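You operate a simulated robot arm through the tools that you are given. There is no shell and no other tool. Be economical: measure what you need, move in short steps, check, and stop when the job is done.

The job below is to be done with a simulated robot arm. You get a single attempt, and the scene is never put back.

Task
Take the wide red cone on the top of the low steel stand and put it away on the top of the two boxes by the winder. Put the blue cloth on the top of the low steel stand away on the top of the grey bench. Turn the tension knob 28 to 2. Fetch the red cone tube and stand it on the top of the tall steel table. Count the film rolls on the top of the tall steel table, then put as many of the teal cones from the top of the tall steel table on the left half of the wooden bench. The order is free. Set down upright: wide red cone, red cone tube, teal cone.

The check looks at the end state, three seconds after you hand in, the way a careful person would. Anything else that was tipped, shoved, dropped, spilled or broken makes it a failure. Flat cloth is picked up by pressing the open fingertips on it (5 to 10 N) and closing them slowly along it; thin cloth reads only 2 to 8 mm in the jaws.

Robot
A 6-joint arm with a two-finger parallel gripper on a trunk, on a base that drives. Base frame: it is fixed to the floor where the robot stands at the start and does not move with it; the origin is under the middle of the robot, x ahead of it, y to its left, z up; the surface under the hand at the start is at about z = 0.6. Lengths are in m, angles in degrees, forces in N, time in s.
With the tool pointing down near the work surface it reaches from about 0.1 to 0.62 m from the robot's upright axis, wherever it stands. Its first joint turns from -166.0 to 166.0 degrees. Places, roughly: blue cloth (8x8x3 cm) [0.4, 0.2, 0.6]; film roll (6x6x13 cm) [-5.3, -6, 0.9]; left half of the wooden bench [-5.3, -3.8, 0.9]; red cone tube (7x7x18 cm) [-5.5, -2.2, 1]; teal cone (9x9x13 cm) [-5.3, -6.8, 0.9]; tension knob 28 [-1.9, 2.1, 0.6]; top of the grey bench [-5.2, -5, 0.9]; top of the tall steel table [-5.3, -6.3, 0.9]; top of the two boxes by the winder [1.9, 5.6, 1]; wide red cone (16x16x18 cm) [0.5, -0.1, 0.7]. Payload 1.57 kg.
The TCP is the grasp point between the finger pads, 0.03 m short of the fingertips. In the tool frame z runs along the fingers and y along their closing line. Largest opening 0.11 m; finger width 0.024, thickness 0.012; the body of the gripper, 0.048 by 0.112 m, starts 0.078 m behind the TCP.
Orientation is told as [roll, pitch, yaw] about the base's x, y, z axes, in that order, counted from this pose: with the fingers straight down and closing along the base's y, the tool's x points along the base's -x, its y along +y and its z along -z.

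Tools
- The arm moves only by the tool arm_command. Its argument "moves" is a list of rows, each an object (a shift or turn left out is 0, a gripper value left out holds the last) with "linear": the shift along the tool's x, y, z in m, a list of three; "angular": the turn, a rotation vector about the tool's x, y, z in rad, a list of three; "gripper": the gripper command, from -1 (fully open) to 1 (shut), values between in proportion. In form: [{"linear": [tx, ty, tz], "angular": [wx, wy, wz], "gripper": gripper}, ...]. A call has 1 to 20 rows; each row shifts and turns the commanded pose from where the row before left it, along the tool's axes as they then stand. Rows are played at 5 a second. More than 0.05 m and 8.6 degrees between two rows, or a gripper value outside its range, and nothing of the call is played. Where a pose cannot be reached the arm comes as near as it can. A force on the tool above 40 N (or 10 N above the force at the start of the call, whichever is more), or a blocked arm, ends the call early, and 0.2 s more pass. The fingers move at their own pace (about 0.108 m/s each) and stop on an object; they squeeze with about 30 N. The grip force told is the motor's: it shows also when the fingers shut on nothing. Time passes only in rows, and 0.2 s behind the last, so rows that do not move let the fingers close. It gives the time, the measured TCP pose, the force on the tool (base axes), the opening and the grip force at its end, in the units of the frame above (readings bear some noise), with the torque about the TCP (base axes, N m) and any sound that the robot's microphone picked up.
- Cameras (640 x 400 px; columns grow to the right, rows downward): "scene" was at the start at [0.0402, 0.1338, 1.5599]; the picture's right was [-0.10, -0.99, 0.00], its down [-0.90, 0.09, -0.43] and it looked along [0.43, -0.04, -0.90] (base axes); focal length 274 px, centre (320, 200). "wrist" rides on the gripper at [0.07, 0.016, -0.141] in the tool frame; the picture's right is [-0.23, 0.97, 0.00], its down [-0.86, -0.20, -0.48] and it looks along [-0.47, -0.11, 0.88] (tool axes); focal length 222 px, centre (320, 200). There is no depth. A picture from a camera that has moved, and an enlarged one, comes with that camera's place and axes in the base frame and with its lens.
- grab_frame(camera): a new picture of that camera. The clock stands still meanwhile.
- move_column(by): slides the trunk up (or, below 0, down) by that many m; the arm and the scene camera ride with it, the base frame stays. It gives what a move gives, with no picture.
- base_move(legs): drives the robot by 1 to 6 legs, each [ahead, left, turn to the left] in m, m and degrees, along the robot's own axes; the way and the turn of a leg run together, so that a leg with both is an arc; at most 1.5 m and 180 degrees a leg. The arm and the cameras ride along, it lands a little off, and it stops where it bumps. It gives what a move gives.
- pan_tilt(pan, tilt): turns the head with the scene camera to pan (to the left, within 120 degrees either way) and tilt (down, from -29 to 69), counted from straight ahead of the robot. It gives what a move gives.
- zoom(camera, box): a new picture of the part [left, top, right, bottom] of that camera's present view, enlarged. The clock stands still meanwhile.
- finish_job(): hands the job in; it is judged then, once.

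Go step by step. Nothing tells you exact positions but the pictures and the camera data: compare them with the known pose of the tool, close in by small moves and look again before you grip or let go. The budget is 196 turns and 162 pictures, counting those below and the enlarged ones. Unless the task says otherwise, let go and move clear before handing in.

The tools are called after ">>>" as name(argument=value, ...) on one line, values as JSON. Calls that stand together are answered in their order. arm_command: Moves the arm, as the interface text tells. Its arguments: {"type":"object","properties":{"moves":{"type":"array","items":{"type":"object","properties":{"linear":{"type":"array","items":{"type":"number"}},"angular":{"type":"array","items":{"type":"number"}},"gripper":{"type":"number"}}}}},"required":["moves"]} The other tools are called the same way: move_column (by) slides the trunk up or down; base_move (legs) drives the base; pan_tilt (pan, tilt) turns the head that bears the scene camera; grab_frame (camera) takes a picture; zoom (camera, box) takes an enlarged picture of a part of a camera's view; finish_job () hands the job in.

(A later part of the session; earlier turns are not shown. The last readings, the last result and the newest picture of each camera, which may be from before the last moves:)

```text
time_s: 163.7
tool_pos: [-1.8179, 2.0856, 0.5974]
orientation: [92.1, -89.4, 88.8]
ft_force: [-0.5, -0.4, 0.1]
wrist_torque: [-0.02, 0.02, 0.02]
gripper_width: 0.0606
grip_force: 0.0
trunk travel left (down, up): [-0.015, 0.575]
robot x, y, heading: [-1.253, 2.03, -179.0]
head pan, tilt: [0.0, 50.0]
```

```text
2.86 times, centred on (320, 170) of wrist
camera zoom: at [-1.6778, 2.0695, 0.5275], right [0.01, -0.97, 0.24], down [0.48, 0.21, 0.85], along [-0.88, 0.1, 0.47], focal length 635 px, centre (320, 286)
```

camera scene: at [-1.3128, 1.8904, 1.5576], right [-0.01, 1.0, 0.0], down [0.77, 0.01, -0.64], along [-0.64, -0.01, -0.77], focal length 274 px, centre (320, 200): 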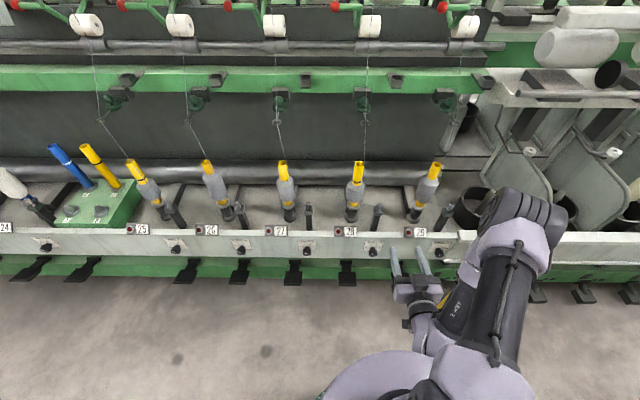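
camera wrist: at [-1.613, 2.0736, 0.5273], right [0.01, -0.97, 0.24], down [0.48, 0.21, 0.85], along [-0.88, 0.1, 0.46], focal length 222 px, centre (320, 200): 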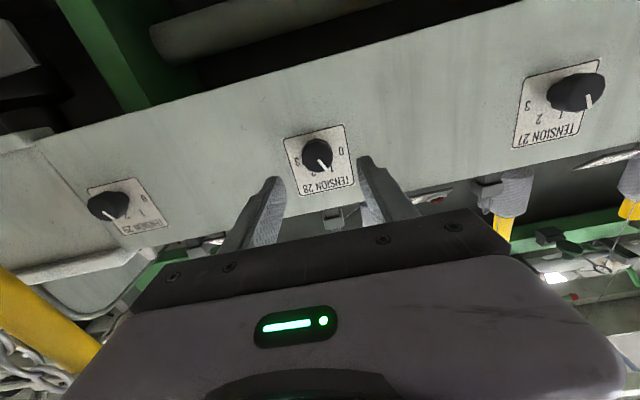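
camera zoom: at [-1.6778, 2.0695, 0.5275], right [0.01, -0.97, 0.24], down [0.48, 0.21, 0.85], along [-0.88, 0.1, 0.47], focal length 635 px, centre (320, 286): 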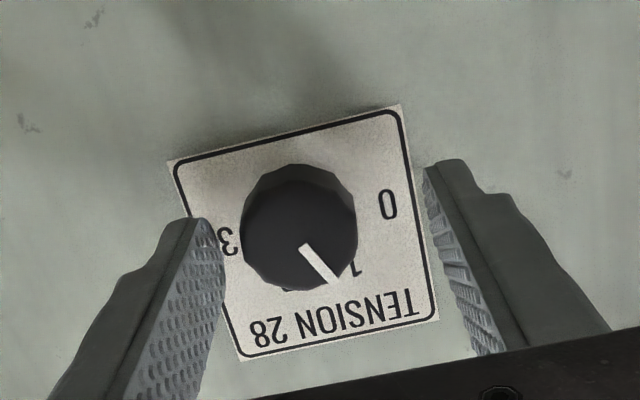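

>>> arm_command(moves=[{"linear": [0.001, -0.006, 0.004]}, {"linear": [0, 0, 0.005]}, {}, {}])

>>> zoom(camera="wrist", box=[220, 100, 420, 240])

```text
time_s: 164.7
tool_pos: [-1.8281, 2.0907, 0.5958]
orientation: [90.7, -89.5, 90.1]
ft_force: [-0.3, 0.2, 0.6]
wrist_torque: [0.0, 0.0, -0.01]
gripper_width: 0.0605
grip_force: 0.1
trunk travel left (down, up): [-0.015, 0.575]
robot x, y, heading: [-1.2601, 2.0302, -179.4]
head pan, tilt: [0.0, 50.0]
```

```text
2.86 times, centred on (320, 170) of wrist
camera zoom: at [-1.6866, 2.0752, 0.5263], right [0.01, -0.97, 0.24], down [0.48, 0.21, 0.85], along [-0.88, 0.1, 0.47], focal length 635 px, centre (320, 286)
```

zoom: 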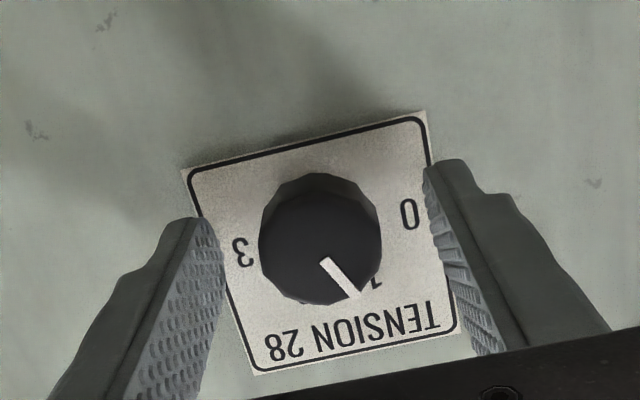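

Centered. Closing on the knob.

>>> arm_command(moves=[{"gripper": 0.3}, {"gripper": 1}, {}, {}])

>>> zoom(camera="wrist", box=[220, 100, 420, 240])

```text
time_s: 165.7
tool_pos: [-1.8275, 2.0925, 0.5954]
orientation: [90.1, -89.4, 90.6]
ft_force: [-1.0, 5.2, 0.7]
wrist_torque: [-0.05, -0.02, -0.16]
gripper_width: 0.0334
grip_force: 41.3
trunk travel left (down, up): [-0.015, 0.575]
robot x, y, heading: [-1.258, 2.0289, -179.0]
head pan, tilt: [0.0, 50.0]
```

```text
2.86 times, centred on (320, 170) of wrist
camera zoom: at [-1.6866, 2.0757, 0.5263], right [0.01, -0.97, 0.24], down [0.48, 0.21, 0.85], along [-0.88, 0.1, 0.46], focal length 635 px, centre (320, 286)
```

zoom: 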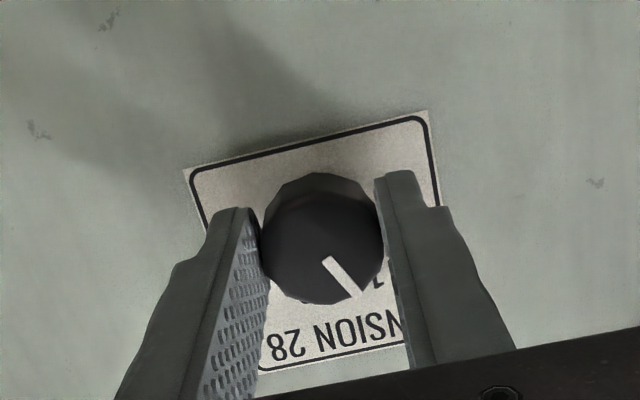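

Gripped at 33 mm. I'll turn it 50° clockwise.

>>> arm_command(moves=[{"angular": [0, 0, 0.1]}, {"angular": [0, 0, 0.1]}, {"angular": [0, 0, 0.1]}, {"angular": [0, 0, 0.1]}, {"angular": [0, 0, 0.1]}, {"angular": [0, 0, 0.1]}, {"angular": [0, 0, 0.1]}, {"angular": [0, 0, 0.1]}, {"angular": [0, 0, 0.073]}, {}])

>>> zoom(camera="wrist", box=[220, 100, 420, 240])

>>> zoom(camera="scene", box=[335, 205, 415, 285])

```text
time_s: 167.9
tool_pos: [-1.8281, 2.0907, 0.597]
orientation: [90.0, -39.4, 91.0]
ft_force: [5.1, -2.6, 4.5]
wrist_torque: [0.0, 0.19, 0.12]
gripper_width: 0.0333
grip_force: 40.8
trunk travel left (down, up): [-0.015, 0.575]
robot x, y, heading: [-1.2548, 2.0302, -179.2]
head pan, tilt: [0.0, 50.0]
```

```text
2.86 times, centred on (320, 170) of wrist
camera zoom: at [-1.6859, 2.0272, 0.5648], right [0.01, -0.44, 0.9], down [0.47, 0.8, 0.39], along [-0.88, 0.41, 0.21], focal length 635 px, centre (320, 286)
```

zoom: 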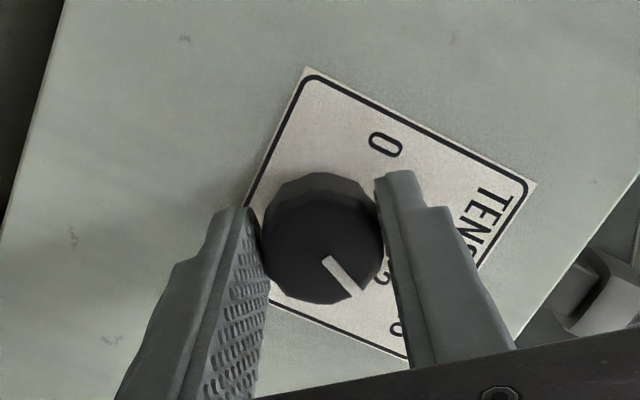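

```text
5.00 times, centred on (375, 245) of scene
camera zoom: at [-1.3119, 1.8901, 1.4177], right [-0.01, 1.0, 0.0], down [0.77, 0.01, -0.64], along [-0.64, -0.01, -0.77], focal length 1371 px, centre (45, -25)
```

zoom: 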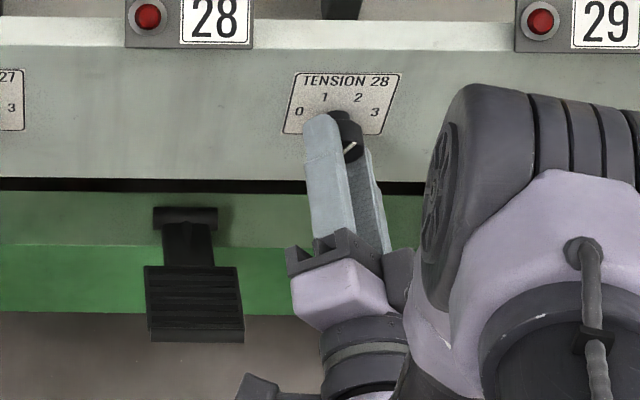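

It turned with the fingers. I'll release, back out and verify.

>>> arm_command(moves=[{"gripper": 0.2}, {"gripper": -0.1}, {}, {"linear": [0, 0, -0.04]}, {"linear": [0, 0, -0.04]}, {}])

>>> zoom(camera="wrist", box=[240, 80, 400, 200])

>>> zoom(camera="scene", box=[345, 210, 395, 260])

```text
time_s: 169.3
tool_pos: [-1.7484, 2.091, 0.5978]
orientation: [90.1, -39.4, 90.9]
ft_force: [0.3, 0.0, 0.8]
wrist_torque: [0.02, 0.01, -0.03]
gripper_width: 0.0604
grip_force: 0.1
trunk travel left (down, up): [-0.015, 0.575]
robot x, y, heading: [-1.2595, 2.0329, -179.2]
head pan, tilt: [0.0, 50.0]
```

```text
3.33 times, centred on (320, 140) of wrist
camera zoom: at [-1.606, 2.0283, 0.5651], right [0.01, -0.44, 0.9], down [0.47, 0.79, 0.39], along [-0.88, 0.42, 0.21], focal length 740 px, centre (320, 400)
```

zoom: 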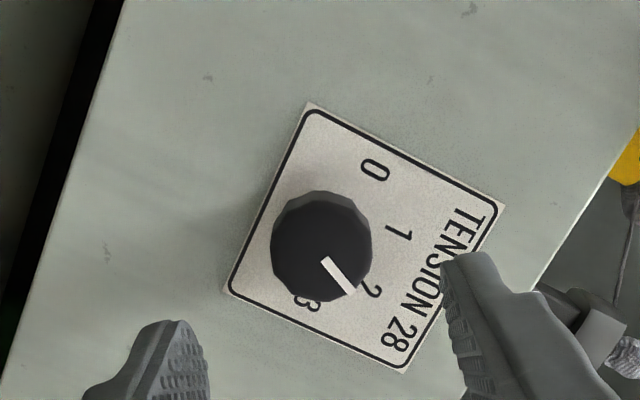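

```text
8.00 times, centred on (370, 235) of scene
camera zoom: at [-1.3127, 1.8904, 1.4176], right [-0.01, 1.0, 0.0], down [0.77, 0.01, -0.64], along [-0.64, -0.01, -0.77], focal length 2193 px, centre (-80, -80)
```

zoom: 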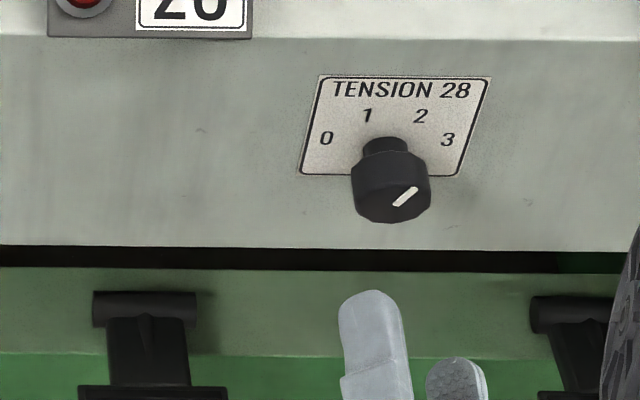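

The pointer now reads 2. I'll back the base off a little, raise the trunk and turn the tool back down.

>>> base_move(legs=[[-0.15, 0, 0]])

>>> move_column(by=0.3)

>>> arm_command(moves=[{"angular": [0, 0, -0.145]}, {"angular": [0, 0, -0.145]}, {"angular": [0, 0, -0.145]}, {"angular": [0, 0, -0.145]}, {"angular": [0, 0, -0.145]}, {"angular": [0, 0, -0.145]}, {"angular": [0, 0.142, 0]}, {"angular": [0, 0.142, 0]}, {"angular": [0, 0.142, 0]}, {"angular": [0, 0.142, 0]}, {"angular": [0, 0.142, 0]}, {"angular": [0, 0.142, 0]}, {"angular": [0, 0.142, 0]}, {"angular": [0, 0.142, 0]}, {"angular": [0, 0.142, 0]}, {"angular": [0, 0.142, 0]}, {"angular": [0, 0.142, 0]}, {}, {}])

```text
time_s: 170.7
tool_pos: [-1.599, 2.0928, 0.5966]
orientation: [90.1, -39.4, 90.8]
ft_force: [0.0, -0.5, -0.2]
wrist_torque: [-0.01, 0.0, 0.01]
gripper_width: 0.0605
grip_force: 0.1
trunk travel left (down, up): [-0.015, 0.575]
robot x, y, heading: [-1.1085, 2.031, -179.0]
head pan, tilt: [0.0, 50.0]
```

```text
time_s: 173.7
tool_pos: [-1.5997, 2.0929, 0.8977]
orientation: [90.0, -39.3, 90.9]
ft_force: [0.9, 0.6, -0.5]
wrist_torque: [-0.01, 0.01, 0.0]
gripper_width: 0.0605
grip_force: 0.2
trunk travel left (down, up): [-0.315, 0.275]
robot x, y, heading: [-1.1092, 2.0342, -178.7]
head pan, tilt: [0.0, 50.0]
```

```text
time_s: 177.7
tool_pos: [-1.5995, 2.0928, 0.8967]
orientation: [0.7, -0.4, -179.0]
ft_force: [-0.3, 0.0, 0.1]
wrist_torque: [0.01, 0.0, 0.01]
gripper_width: 0.0606
grip_force: 0.0
out of reach, approached as far as the arm can: row 16
trunk travel left (down, up): [-0.315, 0.275]
robot x, y, heading: [-1.104, 2.0349, -179.0]
head pan, tilt: [0.0, 50.0]
```

Now back to the low stand for the cloth.

>>> base_move(legs=[[0, 1.25, 0], [0, 0, 179], [0.6, -0.35, 0], [0.5, -0.33, 0]])

>>> pan_tilt(pan=0, tilt=62)

>>> grab_frame(camera="scene")

```text
time_s: 197.8
tool_pos: [0.5285, 0.0548, 0.8967]
orientation: [0.6, -0.6, 1.1]
ft_force: [-0.4, 0.2, -0.4]
wrist_torque: [0.01, 0.0, -0.02]
gripper_width: 0.0604
grip_force: 0.0
trunk travel left (down, up): [-0.315, 0.275]
robot x, y, heading: [0.036, 0.1142, 0.9]
head pan, tilt: [0.0, 50.0]
```

```text
time_s: 198.6
tool_pos: [0.5284, 0.0554, 0.897]
orientation: [0.6, -0.5, 1.1]
ft_force: [0.5, 1.3, -0.7]
wrist_torque: [0.0, 0.0, 0.02]
gripper_width: 0.0603
grip_force: 0.0
trunk travel left (down, up): [-0.315, 0.275]
robot x, y, heading: [0.0347, 0.1128, 1.0]
head pan, tilt: [0.0, 62.0]
```

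```text
119 pictures are left
camera scene: at [0.0777, 0.2554, 1.7028], right [0.02, -1.0, 0.0], down [-0.88, -0.02, -0.47], along [0.47, 0.01, -0.88], focal length 274 px, centre (320, 200)
```

scene: 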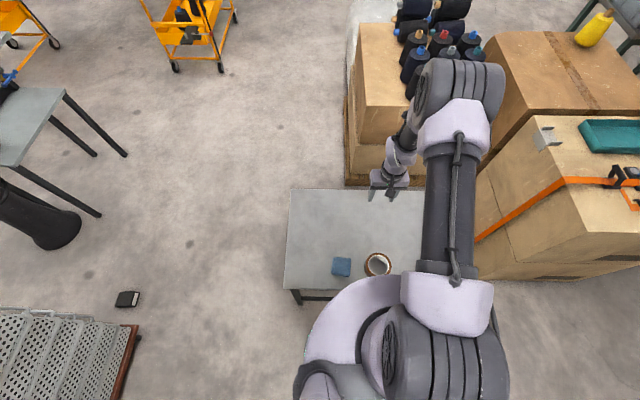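

The cloth is at about (0.359, 0.174). I'll move above it with the jaws open.

>>> arm_command(moves=[{"linear": [0.045, 0.03, 0], "angular": [-0.01, 0.009, 0], "gripper": -1}, {"linear": [0.045, 0.03, 0]}, {"linear": [0.045, 0.03, 0.03]}, {"linear": [0.035, 0.028, 0.04]}, {"linear": [0, 0, 0.04]}, {}])

>>> grab_frame(camera="wrist")

>>> zoom(camera="scene", box=[280, 190, 430, 300])

```text
refused: row 1 steps farther than a row can; nothing moved
```

```text
118 pictures are left
camera wrist: at [0.4574, 0.0679, 1.0379], right [0.21, 0.98, 0.01], down [0.85, -0.19, 0.48], along [0.47, -0.09, -0.88], focal length 222 px, centre (320, 200)
```

wrist: 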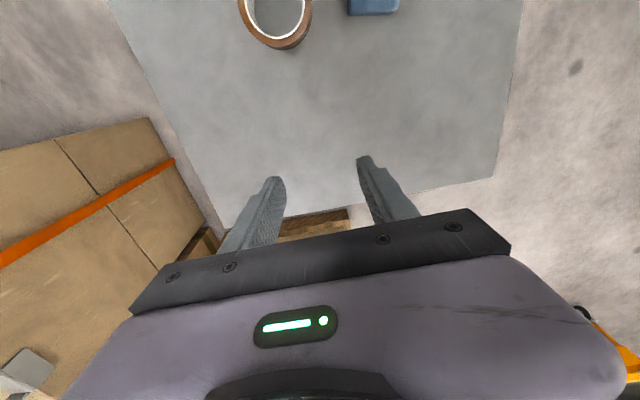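

```text
3.64 times, centred on (355, 245) of scene
camera zoom: at [0.0777, 0.2554, 1.7028], right [0.02, -1.0, 0.0], down [-0.88, -0.02, -0.47], along [0.47, 0.01, -0.88], focal length 997 px, centre (193, 36)
```

zoom: 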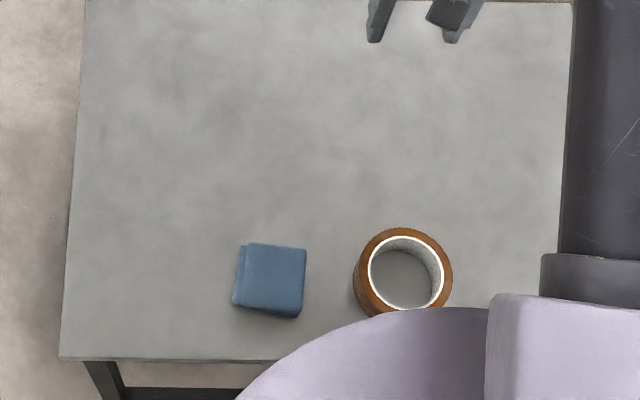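

>>> arm_command(moves=[{"linear": [0.035, 0.024, 0], "angular": [-0.01, 0.009, 0], "gripper": -1}, {"linear": [0.035, 0.024, 0]}, {"linear": [0.035, 0.024, 0.01]}, {"linear": [0.035, 0.024, 0.02]}, {"linear": [0.03, 0.023, 0.03]}, {"linear": [0, 0, 0.045]}, {"linear": [0, 0, 0.045]}, {}])

>>> grab_frame(camera="wrist")

>>> zoom(camera="scene", box=[280, 190, 430, 300])

```text
time_s: 200.4
tool_pos: [0.3937, 0.1654, 0.7639]
orientation: [2.1, 0.4, 1.1]
ft_force: [0.3, -0.6, 0.2]
wrist_torque: [0.0, -0.01, 0.01]
gripper_width: 0.1101
grip_force: 0.2
out of reach, approached as far as the arm can: row 3, 4, 5, 6, 7
trunk travel left (down, up): [-0.315, 0.275]
robot x, y, heading: [0.0371, 0.114, 0.9]
head pan, tilt: [0.0, 62.0]
```

```text
116 pictures are left
camera wrist: at [0.3247, 0.1745, 0.9065], right [0.21, 0.98, 0.03], down [0.86, -0.2, 0.46], along [0.46, -0.07, -0.88], focal length 222 px, centre (320, 200)
```

wrist: 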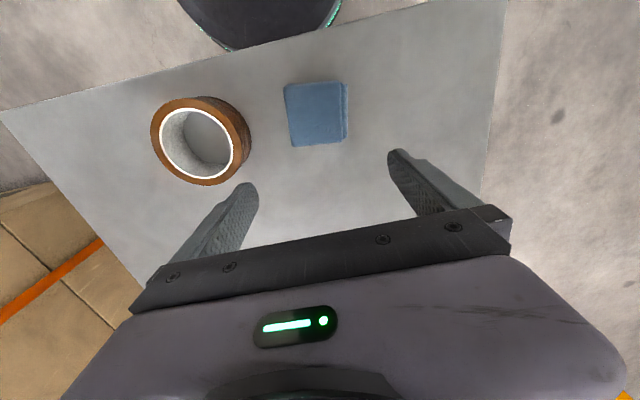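

```text
3.64 times, centred on (355, 245) of scene
camera zoom: at [0.0776, 0.255, 1.7028], right [0.02, -1.0, 0.0], down [-0.88, -0.02, -0.47], along [0.47, 0.01, -0.88], focal length 997 px, centre (193, 36)
```

zoom: 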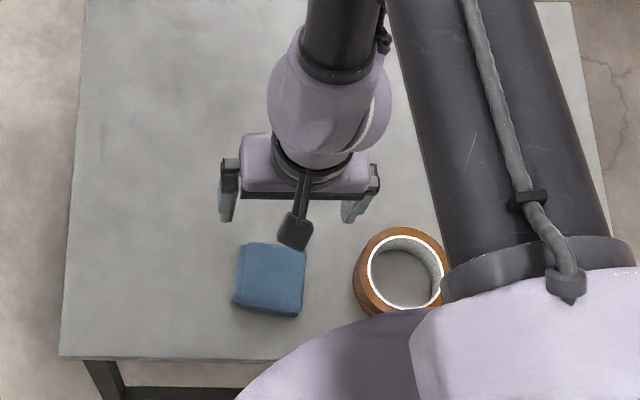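

Too close for the arm; I'll raise the hand, back the base 0.12 m and lower the trunk.

>>> arm_command(moves=[{"linear": [0, 0, -0.04], "angular": [0.035, -0.007, 0]}, {"linear": [0, 0, -0.04]}, {"linear": [0, 0, -0.04]}, {}])

>>> base_move(legs=[[-0.12, 0, 0]])

>>> move_column(by=-0.14)

```text
time_s: 201.4
tool_pos: [0.3813, 0.1242, 0.8807]
orientation: [2.5, -0.4, 1.7]
ft_force: [0.3, 0.0, -0.6]
wrist_torque: [0.01, -0.01, 0.01]
gripper_width: 0.11
grip_force: 0.0
out of reach, approached as far as the arm can: row 1, 2
trunk travel left (down, up): [-0.315, 0.275]
robot x, y, heading: [0.0338, 0.1161, 1.3]
head pan, tilt: [0.0, 62.0]
```

```text
time_s: 202.6
tool_pos: [0.2608, 0.1209, 0.8816]
orientation: [2.5, -0.5, 1.8]
ft_force: [0.2, 0.2, 1.0]
wrist_torque: [0.01, -0.01, 0.02]
gripper_width: 0.1101
grip_force: 0.0
trunk travel left (down, up): [-0.315, 0.275]
robot x, y, heading: [-0.082, 0.115, 0.7]
head pan, tilt: [0.0, 62.0]
```

```text
time_s: 204.3
tool_pos: [0.2615, 0.1221, 0.7392]
orientation: [2.5, -0.4, 1.7]
ft_force: [0.0, 0.1, 0.1]
wrist_torque: [0.02, 0.03, 0.0]
gripper_width: 0.1098
grip_force: 0.0
trunk travel left (down, up): [-0.175, 0.415]
robot x, y, heading: [-0.0857, 0.1117, 0.8]
head pan, tilt: [0.0, 62.0]
```

>>> arm_command(moves=[{"linear": [-0.035, 0.018, 0], "angular": [0.04, 0.007, 0.03]}, {"linear": [-0.035, 0.018, 0]}, {"linear": [-0.03, 0.016, 0]}, {}])

>>> grab_frame(camera="wrist")

>>> zoom(camera="scene", box=[280, 150, 430, 260])

```text
time_s: 205.3
tool_pos: [0.3406, 0.1769, 0.7413]
orientation: [4.7, -2.2, 0.0]
ft_force: [0.1, -0.7, 0.1]
wrist_torque: [0.0, -0.02, -0.03]
gripper_width: 0.1097
grip_force: 0.0
out of reach, approached as far as the arm can: row 2, 3
trunk travel left (down, up): [-0.175, 0.415]
robot x, y, heading: [-0.0829, 0.1092, 0.9]
head pan, tilt: [0.0, 62.0]
```

```text
114 pictures are left
camera wrist: at [0.2651, 0.1803, 0.8808], right [0.22, 0.97, 0.09], down [0.84, -0.24, 0.49], along [0.5, -0.04, -0.87], focal length 222 px, centre (320, 200)
```

wrist: 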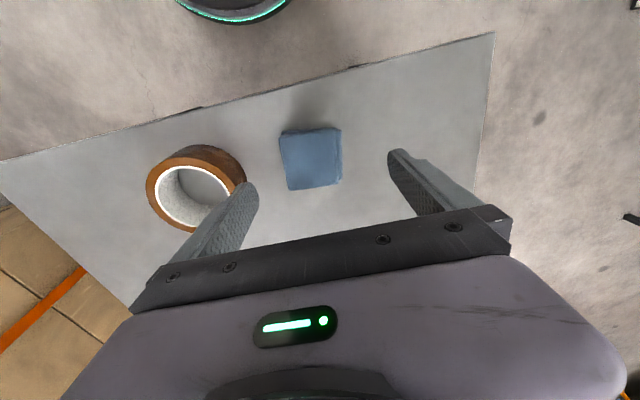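

```text
3.64 times, centred on (355, 205) of scene
camera zoom: at [-0.0403, 0.2533, 1.5627], right [0.02, -1.0, 0.0], down [-0.88, -0.01, -0.47], along [0.47, 0.01, -0.88], focal length 997 px, centre (193, 182)
```

zoom: 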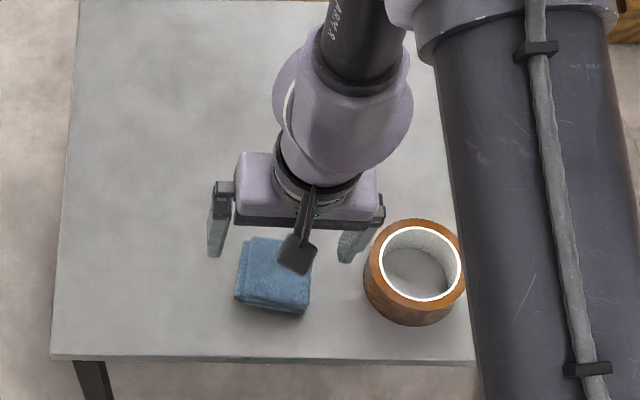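

The arm dislikes this sideways pose; it worked well with the tool about 7 cm right of the base axis. I'll shift the base left so the cloth sits there.

>>> base_move(legs=[[0, 0.13, -0.9]])

>>> arm_command(moves=[{"linear": [0, -0.03, 0], "angular": [0.04, 0.02, 0]}, {"linear": [0, -0.03, 0], "angular": [0.04, 0.018, 0]}, {"linear": [0, -0.03, 0]}, {"linear": [-0.008, -0.03, 0]}, {"linear": [-0.01, -0.01, 0]}, {}, {}])

```text
time_s: 206.6
tool_pos: [0.3402, 0.2983, 0.741]
orientation: [4.7, -2.2, -0.9]
ft_force: [0.3, 0.4, -1.1]
wrist_torque: [-0.02, 0.01, -0.02]
gripper_width: 0.11
grip_force: 0.1
trunk travel left (down, up): [-0.175, 0.415]
robot x, y, heading: [-0.0824, 0.244, 0.0]
head pan, tilt: [0.0, 62.0]
```

```text
time_s: 208.2
tool_pos: [0.3566, 0.1691, 0.7377]
orientation: [0.1, 0.0, -0.9]
ft_force: [-0.7, -0.7, -0.7]
wrist_torque: [-0.01, -0.02, -0.03]
gripper_width: 0.1098
grip_force: 0.0
trunk travel left (down, up): [-0.175, 0.415]
robot x, y, heading: [-0.0821, 0.2411, -0.0]
head pan, tilt: [0.0, 62.0]
```

>>> grab_frame(camera="wrist")

>>> zoom(camera="scene", box=[300, 150, 450, 260])

```text
112 pictures are left
camera wrist: at [0.2876, 0.1849, 0.8793], right [0.24, 0.97, 0.0], down [0.85, -0.21, 0.48], along [0.47, -0.11, -0.88], focal length 222 px, centre (320, 200)
```

wrist: 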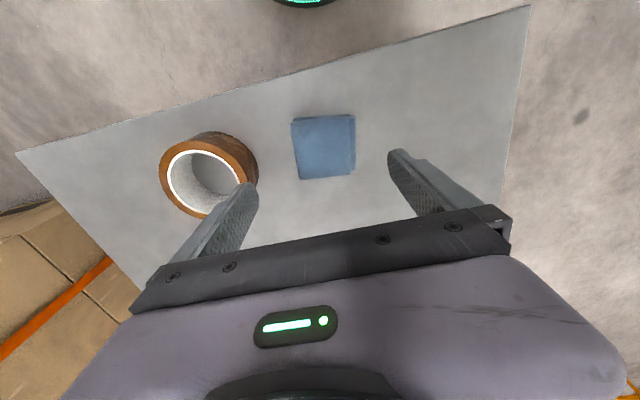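

```text
3.64 times, centred on (375, 205) of scene
camera zoom: at [-0.0393, 0.3812, 1.5628], right [0.0, -1.0, 0.0], down [-0.88, 0.0, -0.47], along [0.47, 0.0, -0.88], focal length 997 px, centre (120, 182)
```

zoom: 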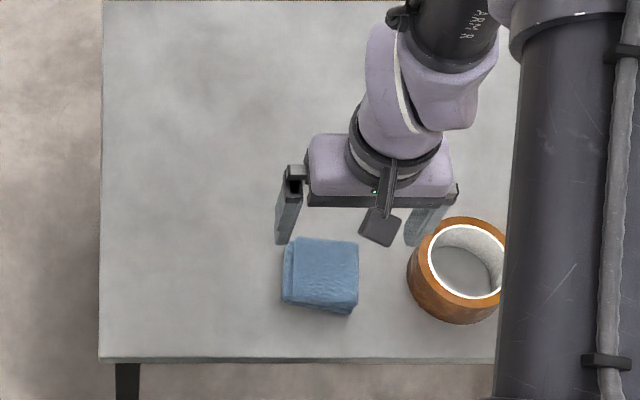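

Target matched at (0.356, 0.175). Descending.

>>> arm_command(moves=[{"linear": [0, 0.006, 0.03]}, {"linear": [0, 0, 0.03]}, {"linear": [0, 0, 0.02]}, {"linear": [0, 0, 0.012]}, {}])

>>> zoom(camera="wrist", box=[220, 90, 430, 240])

>>> zoom(camera="scene", box=[320, 170, 440, 260])

```text
time_s: 209.3
tool_pos: [0.3578, 0.1746, 0.646]
orientation: [0.1, 0.0, -0.8]
ft_force: [-0.2, 0.1, 0.0]
wrist_torque: [0.0, 0.01, 0.01]
gripper_width: 0.1103
grip_force: 0.1
trunk travel left (down, up): [-0.175, 0.415]
robot x, y, heading: [-0.0847, 0.242, -0.0]
head pan, tilt: [0.0, 62.0]
```

```text
2.67 times, centred on (325, 165) of wrist
camera zoom: at [0.2872, 0.1907, 0.7873], right [0.24, 0.97, 0.0], down [0.85, -0.21, 0.48], along [0.46, -0.11, -0.88], focal length 592 px, centre (307, 293)
```

zoom: 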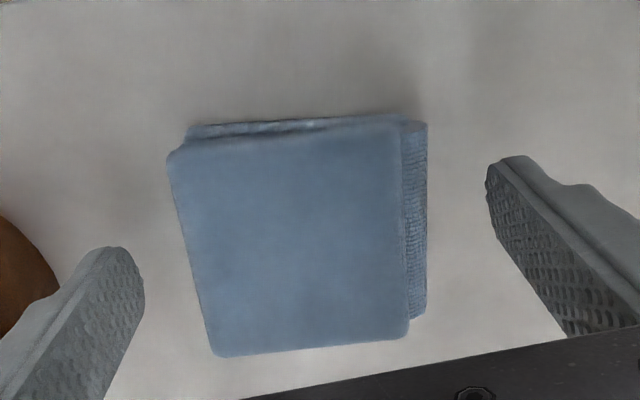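

```text
4.44 times, centred on (380, 215) of scene
camera zoom: at [-0.0393, 0.3812, 1.5628], right [0.0, -1.0, 0.0], down [-0.88, 0.0, -0.47], along [0.47, 0.0, -0.88], focal length 1218 px, centre (53, 133)
```

zoom: 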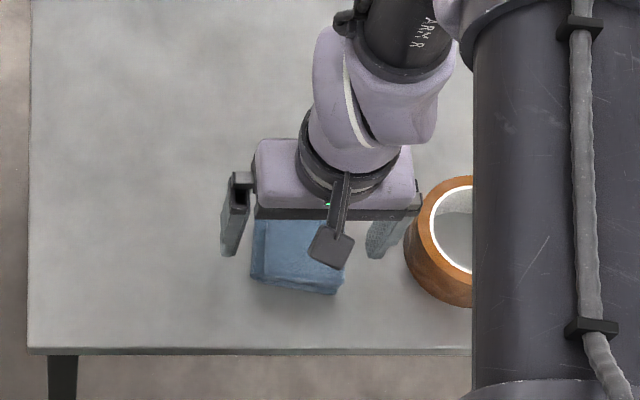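

Clear on both sides. I'll go down slowly to the surface and close.

>>> arm_command(moves=[{"linear": [0, 0, 0.006]}, {"linear": [0, 0, 0.004]}, {}])

```text
time_s: 210.2
tool_pos: [0.356, 0.1771, 0.6365]
orientation: [0.1, -0.1, -0.8]
ft_force: [0.4, -0.8, 0.4]
wrist_torque: [0.01, -0.01, -0.01]
gripper_width: 0.1102
grip_force: 0.1
trunk travel left (down, up): [-0.175, 0.415]
robot x, y, heading: [-0.0816, 0.2419, -0.1]
head pan, tilt: [0.0, 62.0]
```

>>> arm_command(moves=[{"gripper": -0.4}, {"gripper": 0}, {"gripper": 0.4}, {"gripper": 1}, {}, {}])

>>> zoom(camera="wrist", box=[220, 90, 430, 240])

```text
time_s: 211.6
tool_pos: [0.3565, 0.1757, 0.6358]
orientation: [0.1, 0.1, -0.8]
ft_force: [-0.6, 0.1, -0.3]
wrist_torque: [0.0, -0.02, -0.02]
gripper_width: 0.072
grip_force: 30.1
trunk travel left (down, up): [-0.175, 0.415]
robot x, y, heading: [-0.0886, 0.2417, 0.1]
head pan, tilt: [0.0, 62.0]
```

```text
2.67 times, centred on (325, 165) of wrist
camera zoom: at [0.2871, 0.1909, 0.7774], right [0.24, 0.97, 0.0], down [0.85, -0.21, 0.48], along [0.46, -0.11, -0.88], focal length 592 px, centre (307, 293)
```

zoom: 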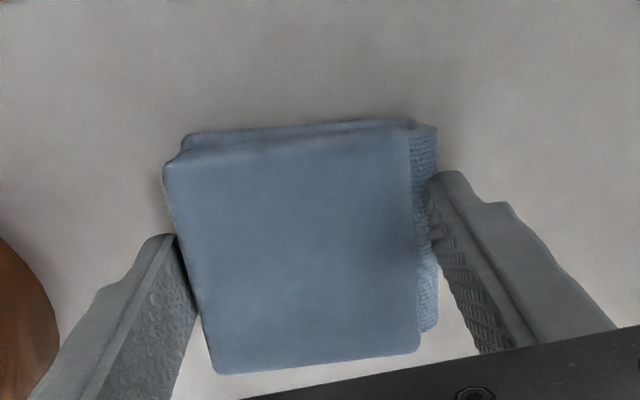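

Gripped at 72 mm. Lifting.

>>> arm_command(moves=[{"linear": [0, 0, -0.01]}, {"linear": [0, 0, -0.02]}, {"linear": [0, 0, -0.04]}, {"linear": [0, 0, -0.04]}, {"linear": [0, 0, -0.04]}, {}])

>>> grab_frame(camera="wrist")

>>> move_column(by=0.38)

>>> pan_tilt(pan=-110, tilt=25)

>>> grab_frame(camera="scene")

```text
time_s: 212.9
tool_pos: [0.355, 0.1739, 0.7861]
orientation: [0.1, 0.0, -0.8]
ft_force: [0.1, -1.0, -0.1]
wrist_torque: [-0.02, 0.03, -0.02]
gripper_width: 0.072
grip_force: 30.8
trunk travel left (down, up): [-0.175, 0.415]
robot x, y, heading: [-0.0885, 0.2421, 0.0]
head pan, tilt: [0.0, 62.0]
```

```text
107 pictures are left
camera wrist: at [0.2862, 0.1902, 0.9276], right [0.24, 0.97, 0.0], down [0.85, -0.21, 0.48], along [0.46, -0.11, -0.88], focal length 222 px, centre (320, 200)
```

wrist: 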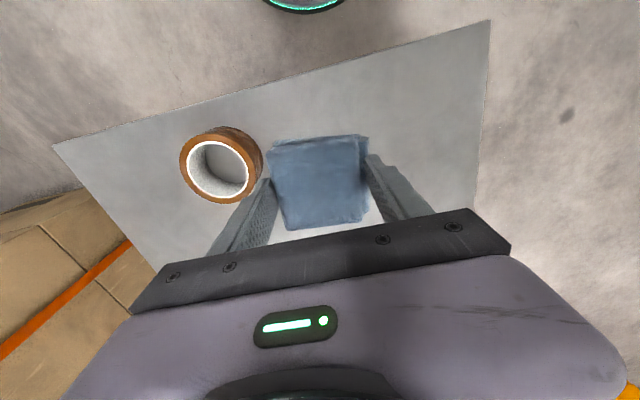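

```text
time_s: 216.6
tool_pos: [0.3561, 0.1737, 1.1651]
orientation: [0.1, 0.0, -0.8]
ft_force: [0.4, -0.4, -0.1]
wrist_torque: [0.01, 0.01, 0.01]
gripper_width: 0.0708
grip_force: 29.9
trunk travel left (down, up): [-0.555, 0.035]
robot x, y, heading: [-0.0815, 0.2421, 0.2]
head pan, tilt: [0.0, 62.0]
```

```text
time_s: 218.5
tool_pos: [0.3565, 0.1739, 1.1663]
orientation: [0.1, 0.0, -0.8]
ft_force: [0.8, 0.5, -0.5]
wrist_torque: [-0.03, -0.03, -0.01]
gripper_width: 0.0707
grip_force: 29.6
trunk travel left (down, up): [-0.555, 0.035]
robot x, y, heading: [-0.0846, 0.2426, 0.2]
head pan, tilt: [-110.0, 25.0]
```

```text
106 pictures are left
camera scene: at [-0.135, 0.2945, 1.9951], right [-0.94, 0.34, 0.0], down [0.14, 0.4, -0.91], along [-0.31, -0.85, -0.42], focal length 274 px, centre (320, 200)
```

scene: 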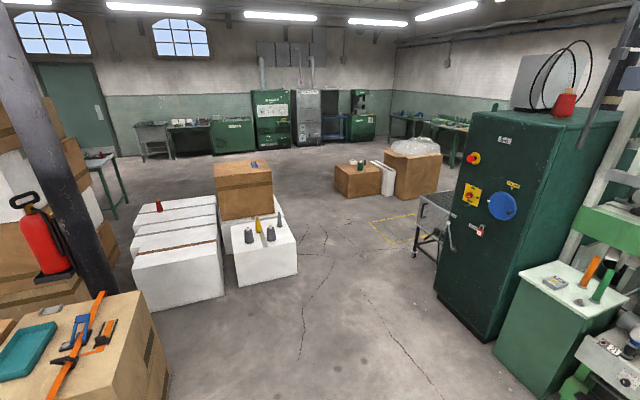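

The cloth is held. The route southwest is open: past the green cabinet, then west along y≈-2.65 between the perforated table and the brown boxes.

>>> base_move(legs=[[-0.1, 0, 0], [0, 0, 180], [0.6, 0.54, 0], [0.6, 0.54, 0], [0, 0.9, 0], [0, 0.9, 0]])

>>> pan_tilt(pan=20, tilt=25)

>>> grab_frame(camera="scene")

```text
time_s: 234.3
tool_pos: [-1.7337, -0.7543, 1.1646]
orientation: [0.2, 0.4, 179.7]
ft_force: [3.2, -2.2, -1.3]
wrist_torque: [0.0, 0.0, -0.14]
gripper_width: 0.0698
grip_force: 30.1
trunk travel left (down, up): [-0.555, 0.035]
robot x, y, heading: [-1.3009, -0.8132, -178.9]
head pan, tilt: [-110.0, 25.0]
stopped in leg 4: the force on the tool passed its limit at 77 N (the readings are from after the stop); the commanded pose is now the measured one
```

```text
time_s: 236.4
tool_pos: [-1.7337, -0.7548, 1.1652]
orientation: [0.1, 0.5, 179.7]
ft_force: [4.3, 2.3, 0.3]
wrist_torque: [-0.12, 0.16, -0.19]
gripper_width: 0.0695
grip_force: 30.3
trunk travel left (down, up): [-0.555, 0.035]
robot x, y, heading: [-1.2987, -0.8162, -178.6]
head pan, tilt: [20.0, 25.0]
```

```text
105 pictures are left
camera scene: at [-1.3621, -0.9877, 1.9952], right [-0.36, 0.93, 0.0], down [0.39, 0.15, -0.91], along [-0.85, -0.33, -0.42], focal length 274 px, centre (320, 200)
```

scene: 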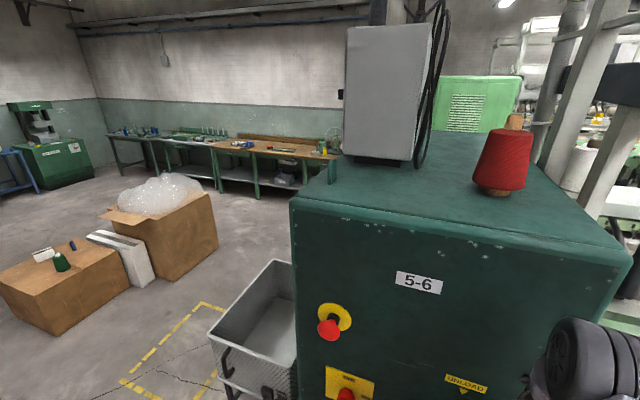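

The cloth brushed the green cabinet, which is closer than I judged. I'll back straight off and inspect.

>>> base_move(legs=[[-0.35, 0, 0]])

>>> grab_frame(camera="wrist")

>>> pan_tilt(pan=-5, tilt=40)

>>> grab_frame(camera="scene")

```text
time_s: 238.7
tool_pos: [-1.3899, -0.7475, 1.1655]
orientation: [0.2, 0.4, 179.4]
ft_force: [0.3, -0.2, -0.3]
wrist_torque: [0.01, -0.03, -0.02]
gripper_width: 0.0692
grip_force: 29.9
trunk travel left (down, up): [-0.555, 0.035]
robot x, y, heading: [-0.9535, -0.813, -178.7]
head pan, tilt: [20.0, 25.0]
```

```text
104 pictures are left
camera wrist: at [-1.3223, -0.7649, 1.3068], right [-0.24, -0.97, 0.0], down [-0.86, 0.21, 0.47], along [-0.46, 0.11, -0.88], focal length 222 px, centre (320, 200)
```

wrist: 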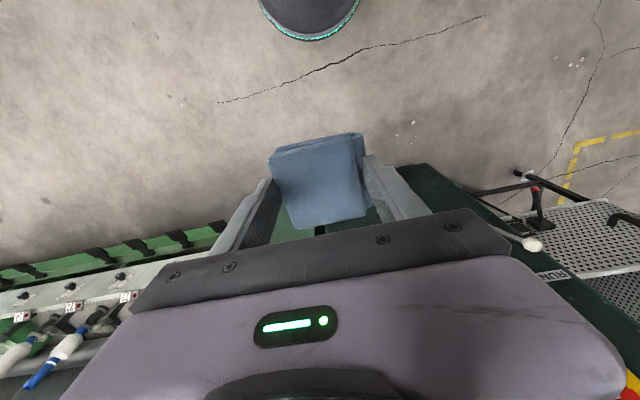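

```text
time_s: 239.5
tool_pos: [-1.3907, -0.7489, 1.1642]
orientation: [0.1, 0.5, 179.4]
ft_force: [0.1, -0.2, 0.9]
wrist_torque: [0.0, 0.01, 0.01]
gripper_width: 0.0695
grip_force: 29.4
trunk travel left (down, up): [-0.555, 0.035]
robot x, y, heading: [-0.9594, -0.8115, -179.3]
head pan, tilt: [-5.0, 40.0]
```

```text
103 pictures are left
camera scene: at [-1.0192, -0.9432, 1.9718], right [0.07, 1.0, 0.0], down [0.64, -0.05, -0.77], along [-0.76, 0.05, -0.64], focal length 274 px, centre (320, 200)
```

scene: 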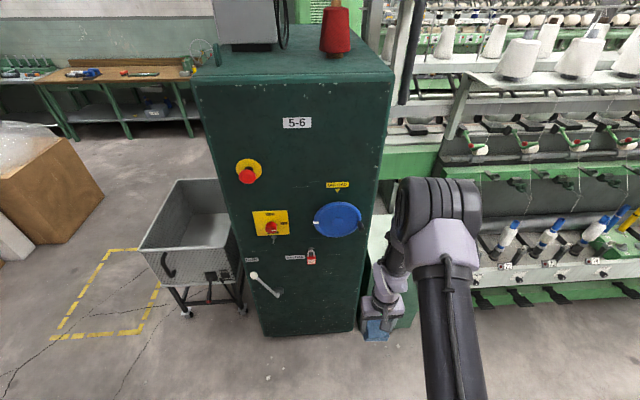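

The cabinet looks unchanged and the cloth is still held. I'll face south to pass it with margin, then turn west.

>>> base_move(legs=[[0, 0, 89.5], [1.0, -0.33, 0], [0.85, 0, 0], [0, 0, -90], [1.4, 0, 0]])

>>> pan_tilt(pan=15, tilt=30)

>>> grab_frame(camera="scene")

```text
time_s: 263.3
tool_pos: [-3.0907, -2.6317, 1.1638]
orientation: [0.2, 0.5, 179.8]
ft_force: [-0.3, 0.4, -0.1]
wrist_torque: [-0.01, 0.0, 0.01]
gripper_width: 0.0689
grip_force: 29.9
trunk travel left (down, up): [-0.555, 0.035]
robot x, y, heading: [-2.6554, -2.6938, -178.9]
head pan, tilt: [-5.0, 40.0]
```

```text
time_s: 264.1
tool_pos: [-3.0901, -2.631, 1.165]
orientation: [0.2, 0.5, 179.8]
ft_force: [-0.5, 0.0, -1.2]
wrist_torque: [-0.01, -0.01, -0.01]
gripper_width: 0.0691
grip_force: 30.5
trunk travel left (down, up): [-0.555, 0.035]
robot x, y, heading: [-2.6569, -2.6933, -178.7]
head pan, tilt: [15.0, 30.0]
```

```text
102 pictures are left
camera scene: at [-2.7208, -2.8571, 1.9871], right [-0.28, 0.96, 0.0], down [0.48, 0.14, -0.87], along [-0.83, -0.24, -0.5], focal length 274 px, centre (320, 200)
```

scene: 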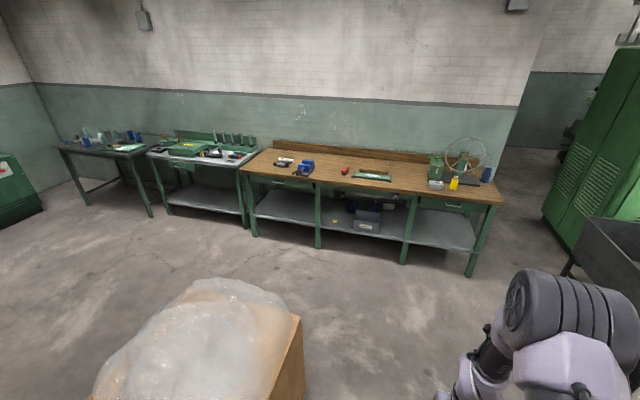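

The benches are along the west wall; the grey bench spans about y -5.6 to -4.4, front edge x≈-5.1. I'll drive there.

>>> base_move(legs=[[1.5, 0, 0], [0.15, 1.1, -1], [0.15, 1.15, 0]])

>>> pan_tilt(pan=0, tilt=45)

>>> grab_frame(camera="scene")

```text
time_s: 282.4
tool_pos: [-4.9085, -4.8827, 1.1653]
orientation: [0.2, 0.5, 177.5]
ft_force: [-0.3, 0.5, -0.1]
wrist_torque: [0.0, 0.0, -0.01]
gripper_width: 0.0689
grip_force: 30.4
trunk travel left (down, up): [-0.555, 0.035]
robot x, y, heading: [-4.481, -4.9595, 178.8]
head pan, tilt: [15.0, 30.0]
```

```text
time_s: 283.1
tool_pos: [-4.9092, -4.8828, 1.1651]
orientation: [0.1, 0.5, 177.4]
ft_force: [-0.1, -0.1, -0.7]
wrist_torque: [0.01, 0.0, -0.01]
gripper_width: 0.0687
grip_force: 30.2
trunk travel left (down, up): [-0.555, 0.035]
robot x, y, heading: [-4.4757, -4.9561, 178.9]
head pan, tilt: [0.0, 45.0]
```

```text
101 pictures are left
camera scene: at [-4.5405, -5.0984, 1.9646], right [0.02, 1.0, 0.0], down [0.71, -0.01, -0.71], along [-0.71, 0.01, -0.71], focal length 274 px, centre (320, 200)
```

scene: 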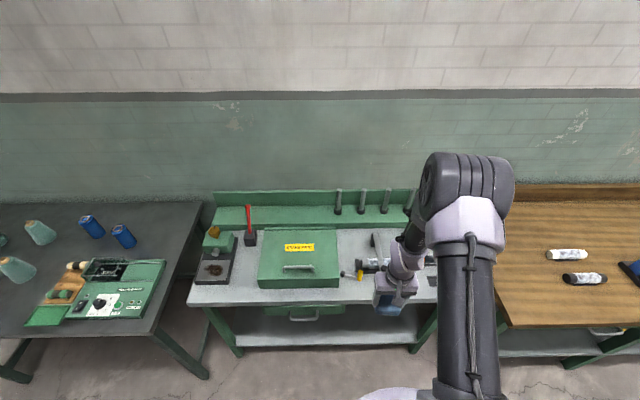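

>>> zoom(camera="scene", box=[180, 180, 450, 350])

>>> grab_frame(camera="wrist")

```text
2.35 times, centred on (315, 265) of scene
camera zoom: at [-4.5405, -5.0984, 1.9646], right [0.02, 1.0, 0.0], down [0.71, -0.01, -0.71], along [-0.71, 0.01, -0.71], focal length 645 px, centre (332, 47)
```

zoom: 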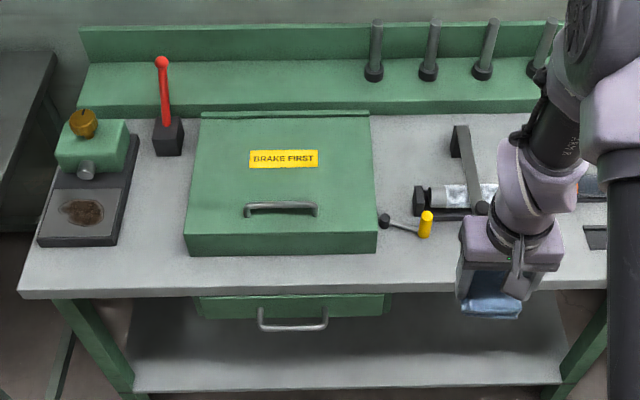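

```text
99 pictures are left
camera wrist: at [-4.8408, -4.9021, 1.3069], right [-0.27, -0.96, 0.0], down [-0.85, 0.24, 0.47], along [-0.45, 0.13, -0.88], focal length 222 px, centre (320, 200)
```

wrist: 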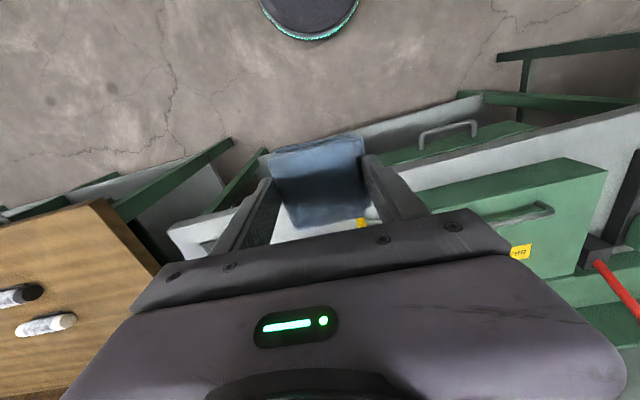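

Part of the bench is hidden by the arm. I'll shift right and look again.

>>> base_move(legs=[[0, -0.5, 1]])

>>> pan_tilt(pan=0, tilt=50)

>>> zoom(camera="scene", box=[60, 130, 440, 370])

```text
time_s: 286.1
tool_pos: [-4.9044, -4.3926, 1.1653]
orientation: [0.2, 0.5, 178.5]
ft_force: [0.2, -0.3, -0.7]
wrist_torque: [-0.04, 0.02, 0.0]
gripper_width: 0.0688
grip_force: 30.1
trunk travel left (down, up): [-0.555, 0.035]
robot x, y, heading: [-4.4736, -4.4629, 180.0]
head pan, tilt: [0.0, 45.0]
```

```text
time_s: 286.7
tool_pos: [-4.9044, -4.3923, 1.1648]
orientation: [0.2, 0.6, 178.4]
ft_force: [-0.3, 0.0, -0.7]
wrist_torque: [0.01, -0.02, 0.03]
gripper_width: 0.069
grip_force: 29.9
trunk travel left (down, up): [-0.555, 0.035]
robot x, y, heading: [-4.4707, -4.4586, 179.8]
head pan, tilt: [0.0, 50.0]
```

```text
1.67 times, centred on (250, 250) of scene
camera zoom: at [-4.5284, -4.601, 1.9577], right [0.0, 1.0, 0.0], down [0.77, 0.0, -0.64], along [-0.64, 0.0, -0.77], focal length 457 px, centre (437, 117)
```

zoom: 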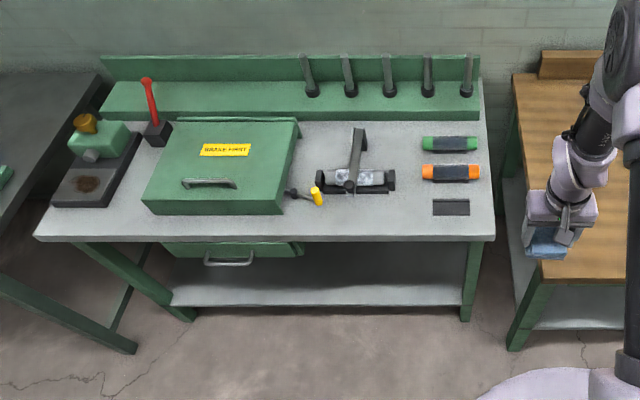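

The free front strip of the grey bench is around (-5.085, -4.74). I'll position there.

>>> base_move(legs=[[0, 0.348, 0], [0.12, 0, 0]])

>>> grab_frame(camera="wrist")

>>> zoom(camera="scene", box=[200, 180, 500, 380])

```text
time_s: 289.8
tool_pos: [-5.0252, -4.7404, 1.1645]
orientation: [0.2, 0.5, 178.4]
ft_force: [0.5, 0.4, -1.2]
wrist_torque: [-0.03, -0.01, 0.03]
gripper_width: 0.0691
grip_force: 29.9
trunk travel left (down, up): [-0.555, 0.035]
robot x, y, heading: [-4.5893, -4.8162, 179.7]
head pan, tilt: [0.0, 50.0]
```

```text
97 pictures are left
camera wrist: at [-4.9568, -4.7597, 1.307], right [-0.25, -0.97, 0.0], down [-0.85, 0.22, 0.47], along [-0.46, 0.12, -0.88], focal length 222 px, centre (320, 200)
```

wrist: 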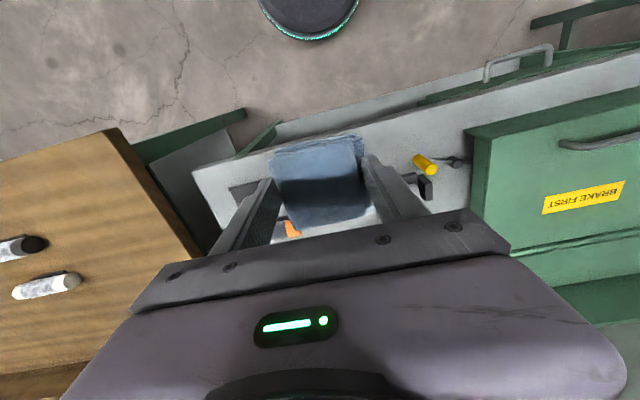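

```text
2.00 times, centred on (350, 280) of scene
camera zoom: at [-4.6485, -4.9504, 1.9577], right [0.0, 1.0, 0.0], down [0.77, 0.0, -0.64], along [-0.64, 0.0, -0.77], focal length 548 px, centre (260, 40)
```

zoom: 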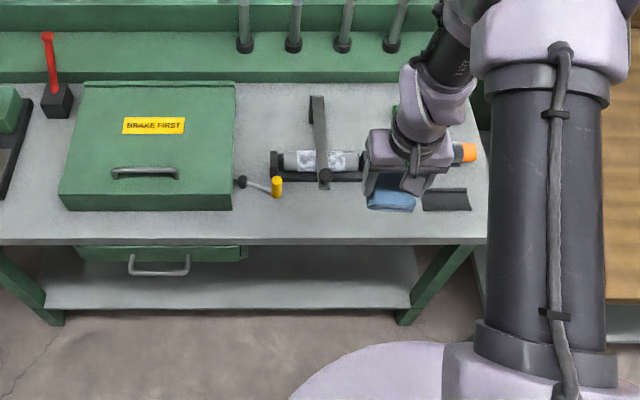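

>>> arm_command(moves=[{"linear": [-0.03, 0, 0]}, {"linear": [-0.027, 0.001, 0]}, {}])

>>> move_column(by=-0.17)

>>> grab_frame(camera="wrist")

>>> zoom(camera="scene", box=[250, 180, 450, 330])

```text
time_s: 290.6
tool_pos: [-5.0802, -4.7406, 1.1639]
orientation: [0.2, 0.5, 178.6]
ft_force: [0.2, 0.5, -0.2]
wrist_torque: [0.02, 0.01, 0.01]
gripper_width: 0.0686
grip_force: 29.9
trunk travel left (down, up): [-0.555, 0.035]
robot x, y, heading: [-4.5899, -4.8132, 179.7]
head pan, tilt: [0.0, 50.0]
```

```text
time_s: 292.6
tool_pos: [-5.081, -4.7412, 0.9944]
orientation: [0.2, 0.4, 178.5]
ft_force: [0.1, -0.2, 0.9]
wrist_torque: [0.01, 0.03, 0.01]
gripper_width: 0.0688
grip_force: 30.4
trunk travel left (down, up): [-0.385, 0.205]
robot x, y, heading: [-4.5916, -4.8105, 180.1]
head pan, tilt: [0.0, 50.0]
```

```text
95 pictures are left
camera wrist: at [-5.0134, -4.7595, 1.1365], right [-0.25, -0.97, 0.0], down [-0.85, 0.22, 0.47], along [-0.46, 0.12, -0.88], focal length 222 px, centre (320, 200)
```

wrist: 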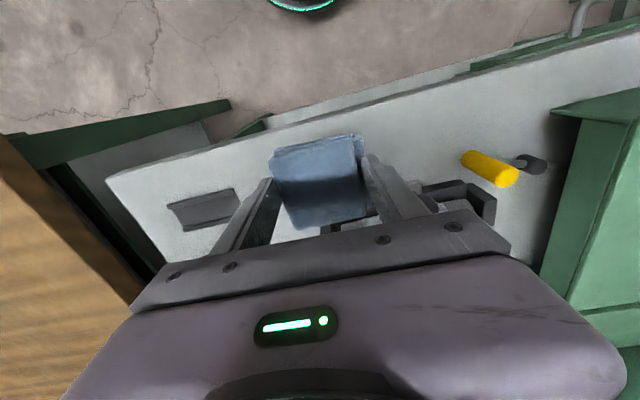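

```text
2.67 times, centred on (350, 255) of scene
camera zoom: at [-4.649, -4.9508, 1.7877], right [0.0, 1.0, 0.0], down [0.77, 0.0, -0.64], along [-0.64, 0.0, -0.77], focal length 731 px, centre (240, 53)
```

zoom: 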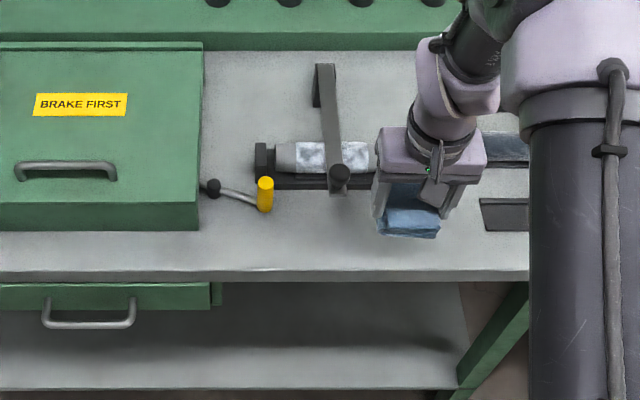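

I'll nudge 2 cm away from the gauge and lower toward the surface.

>>> arm_command(moves=[{"linear": [0.004, -0.02, 0]}, {"linear": [0, 0, 0.02]}, {"linear": [0, 0, 0.02]}, {}])

>>> zoom(camera="scene", box=[320, 200, 440, 290])

```text
time_s: 293.6
tool_pos: [-5.075, -4.72, 0.9541]
orientation: [0.3, 0.5, 178.4]
ft_force: [0.6, 0.1, -1.0]
wrist_torque: [0.04, -0.01, 0.0]
gripper_width: 0.0687
grip_force: 30.6
trunk travel left (down, up): [-0.385, 0.205]
robot x, y, heading: [-4.5927, -4.8125, 180.2]
head pan, tilt: [0.0, 50.0]
```

```text
4.44 times, centred on (380, 245) of scene
camera zoom: at [-4.649, -4.9512, 1.7876], right [0.0, 1.0, 0.0], down [0.77, 0.0, -0.64], along [-0.64, 0.0, -0.77], focal length 1218 px, centre (53, 0)
```

zoom: 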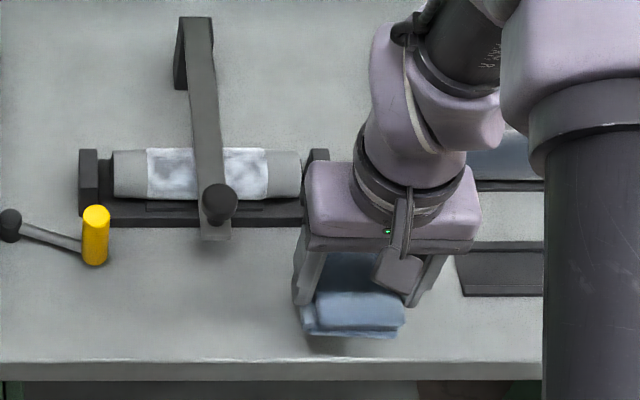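

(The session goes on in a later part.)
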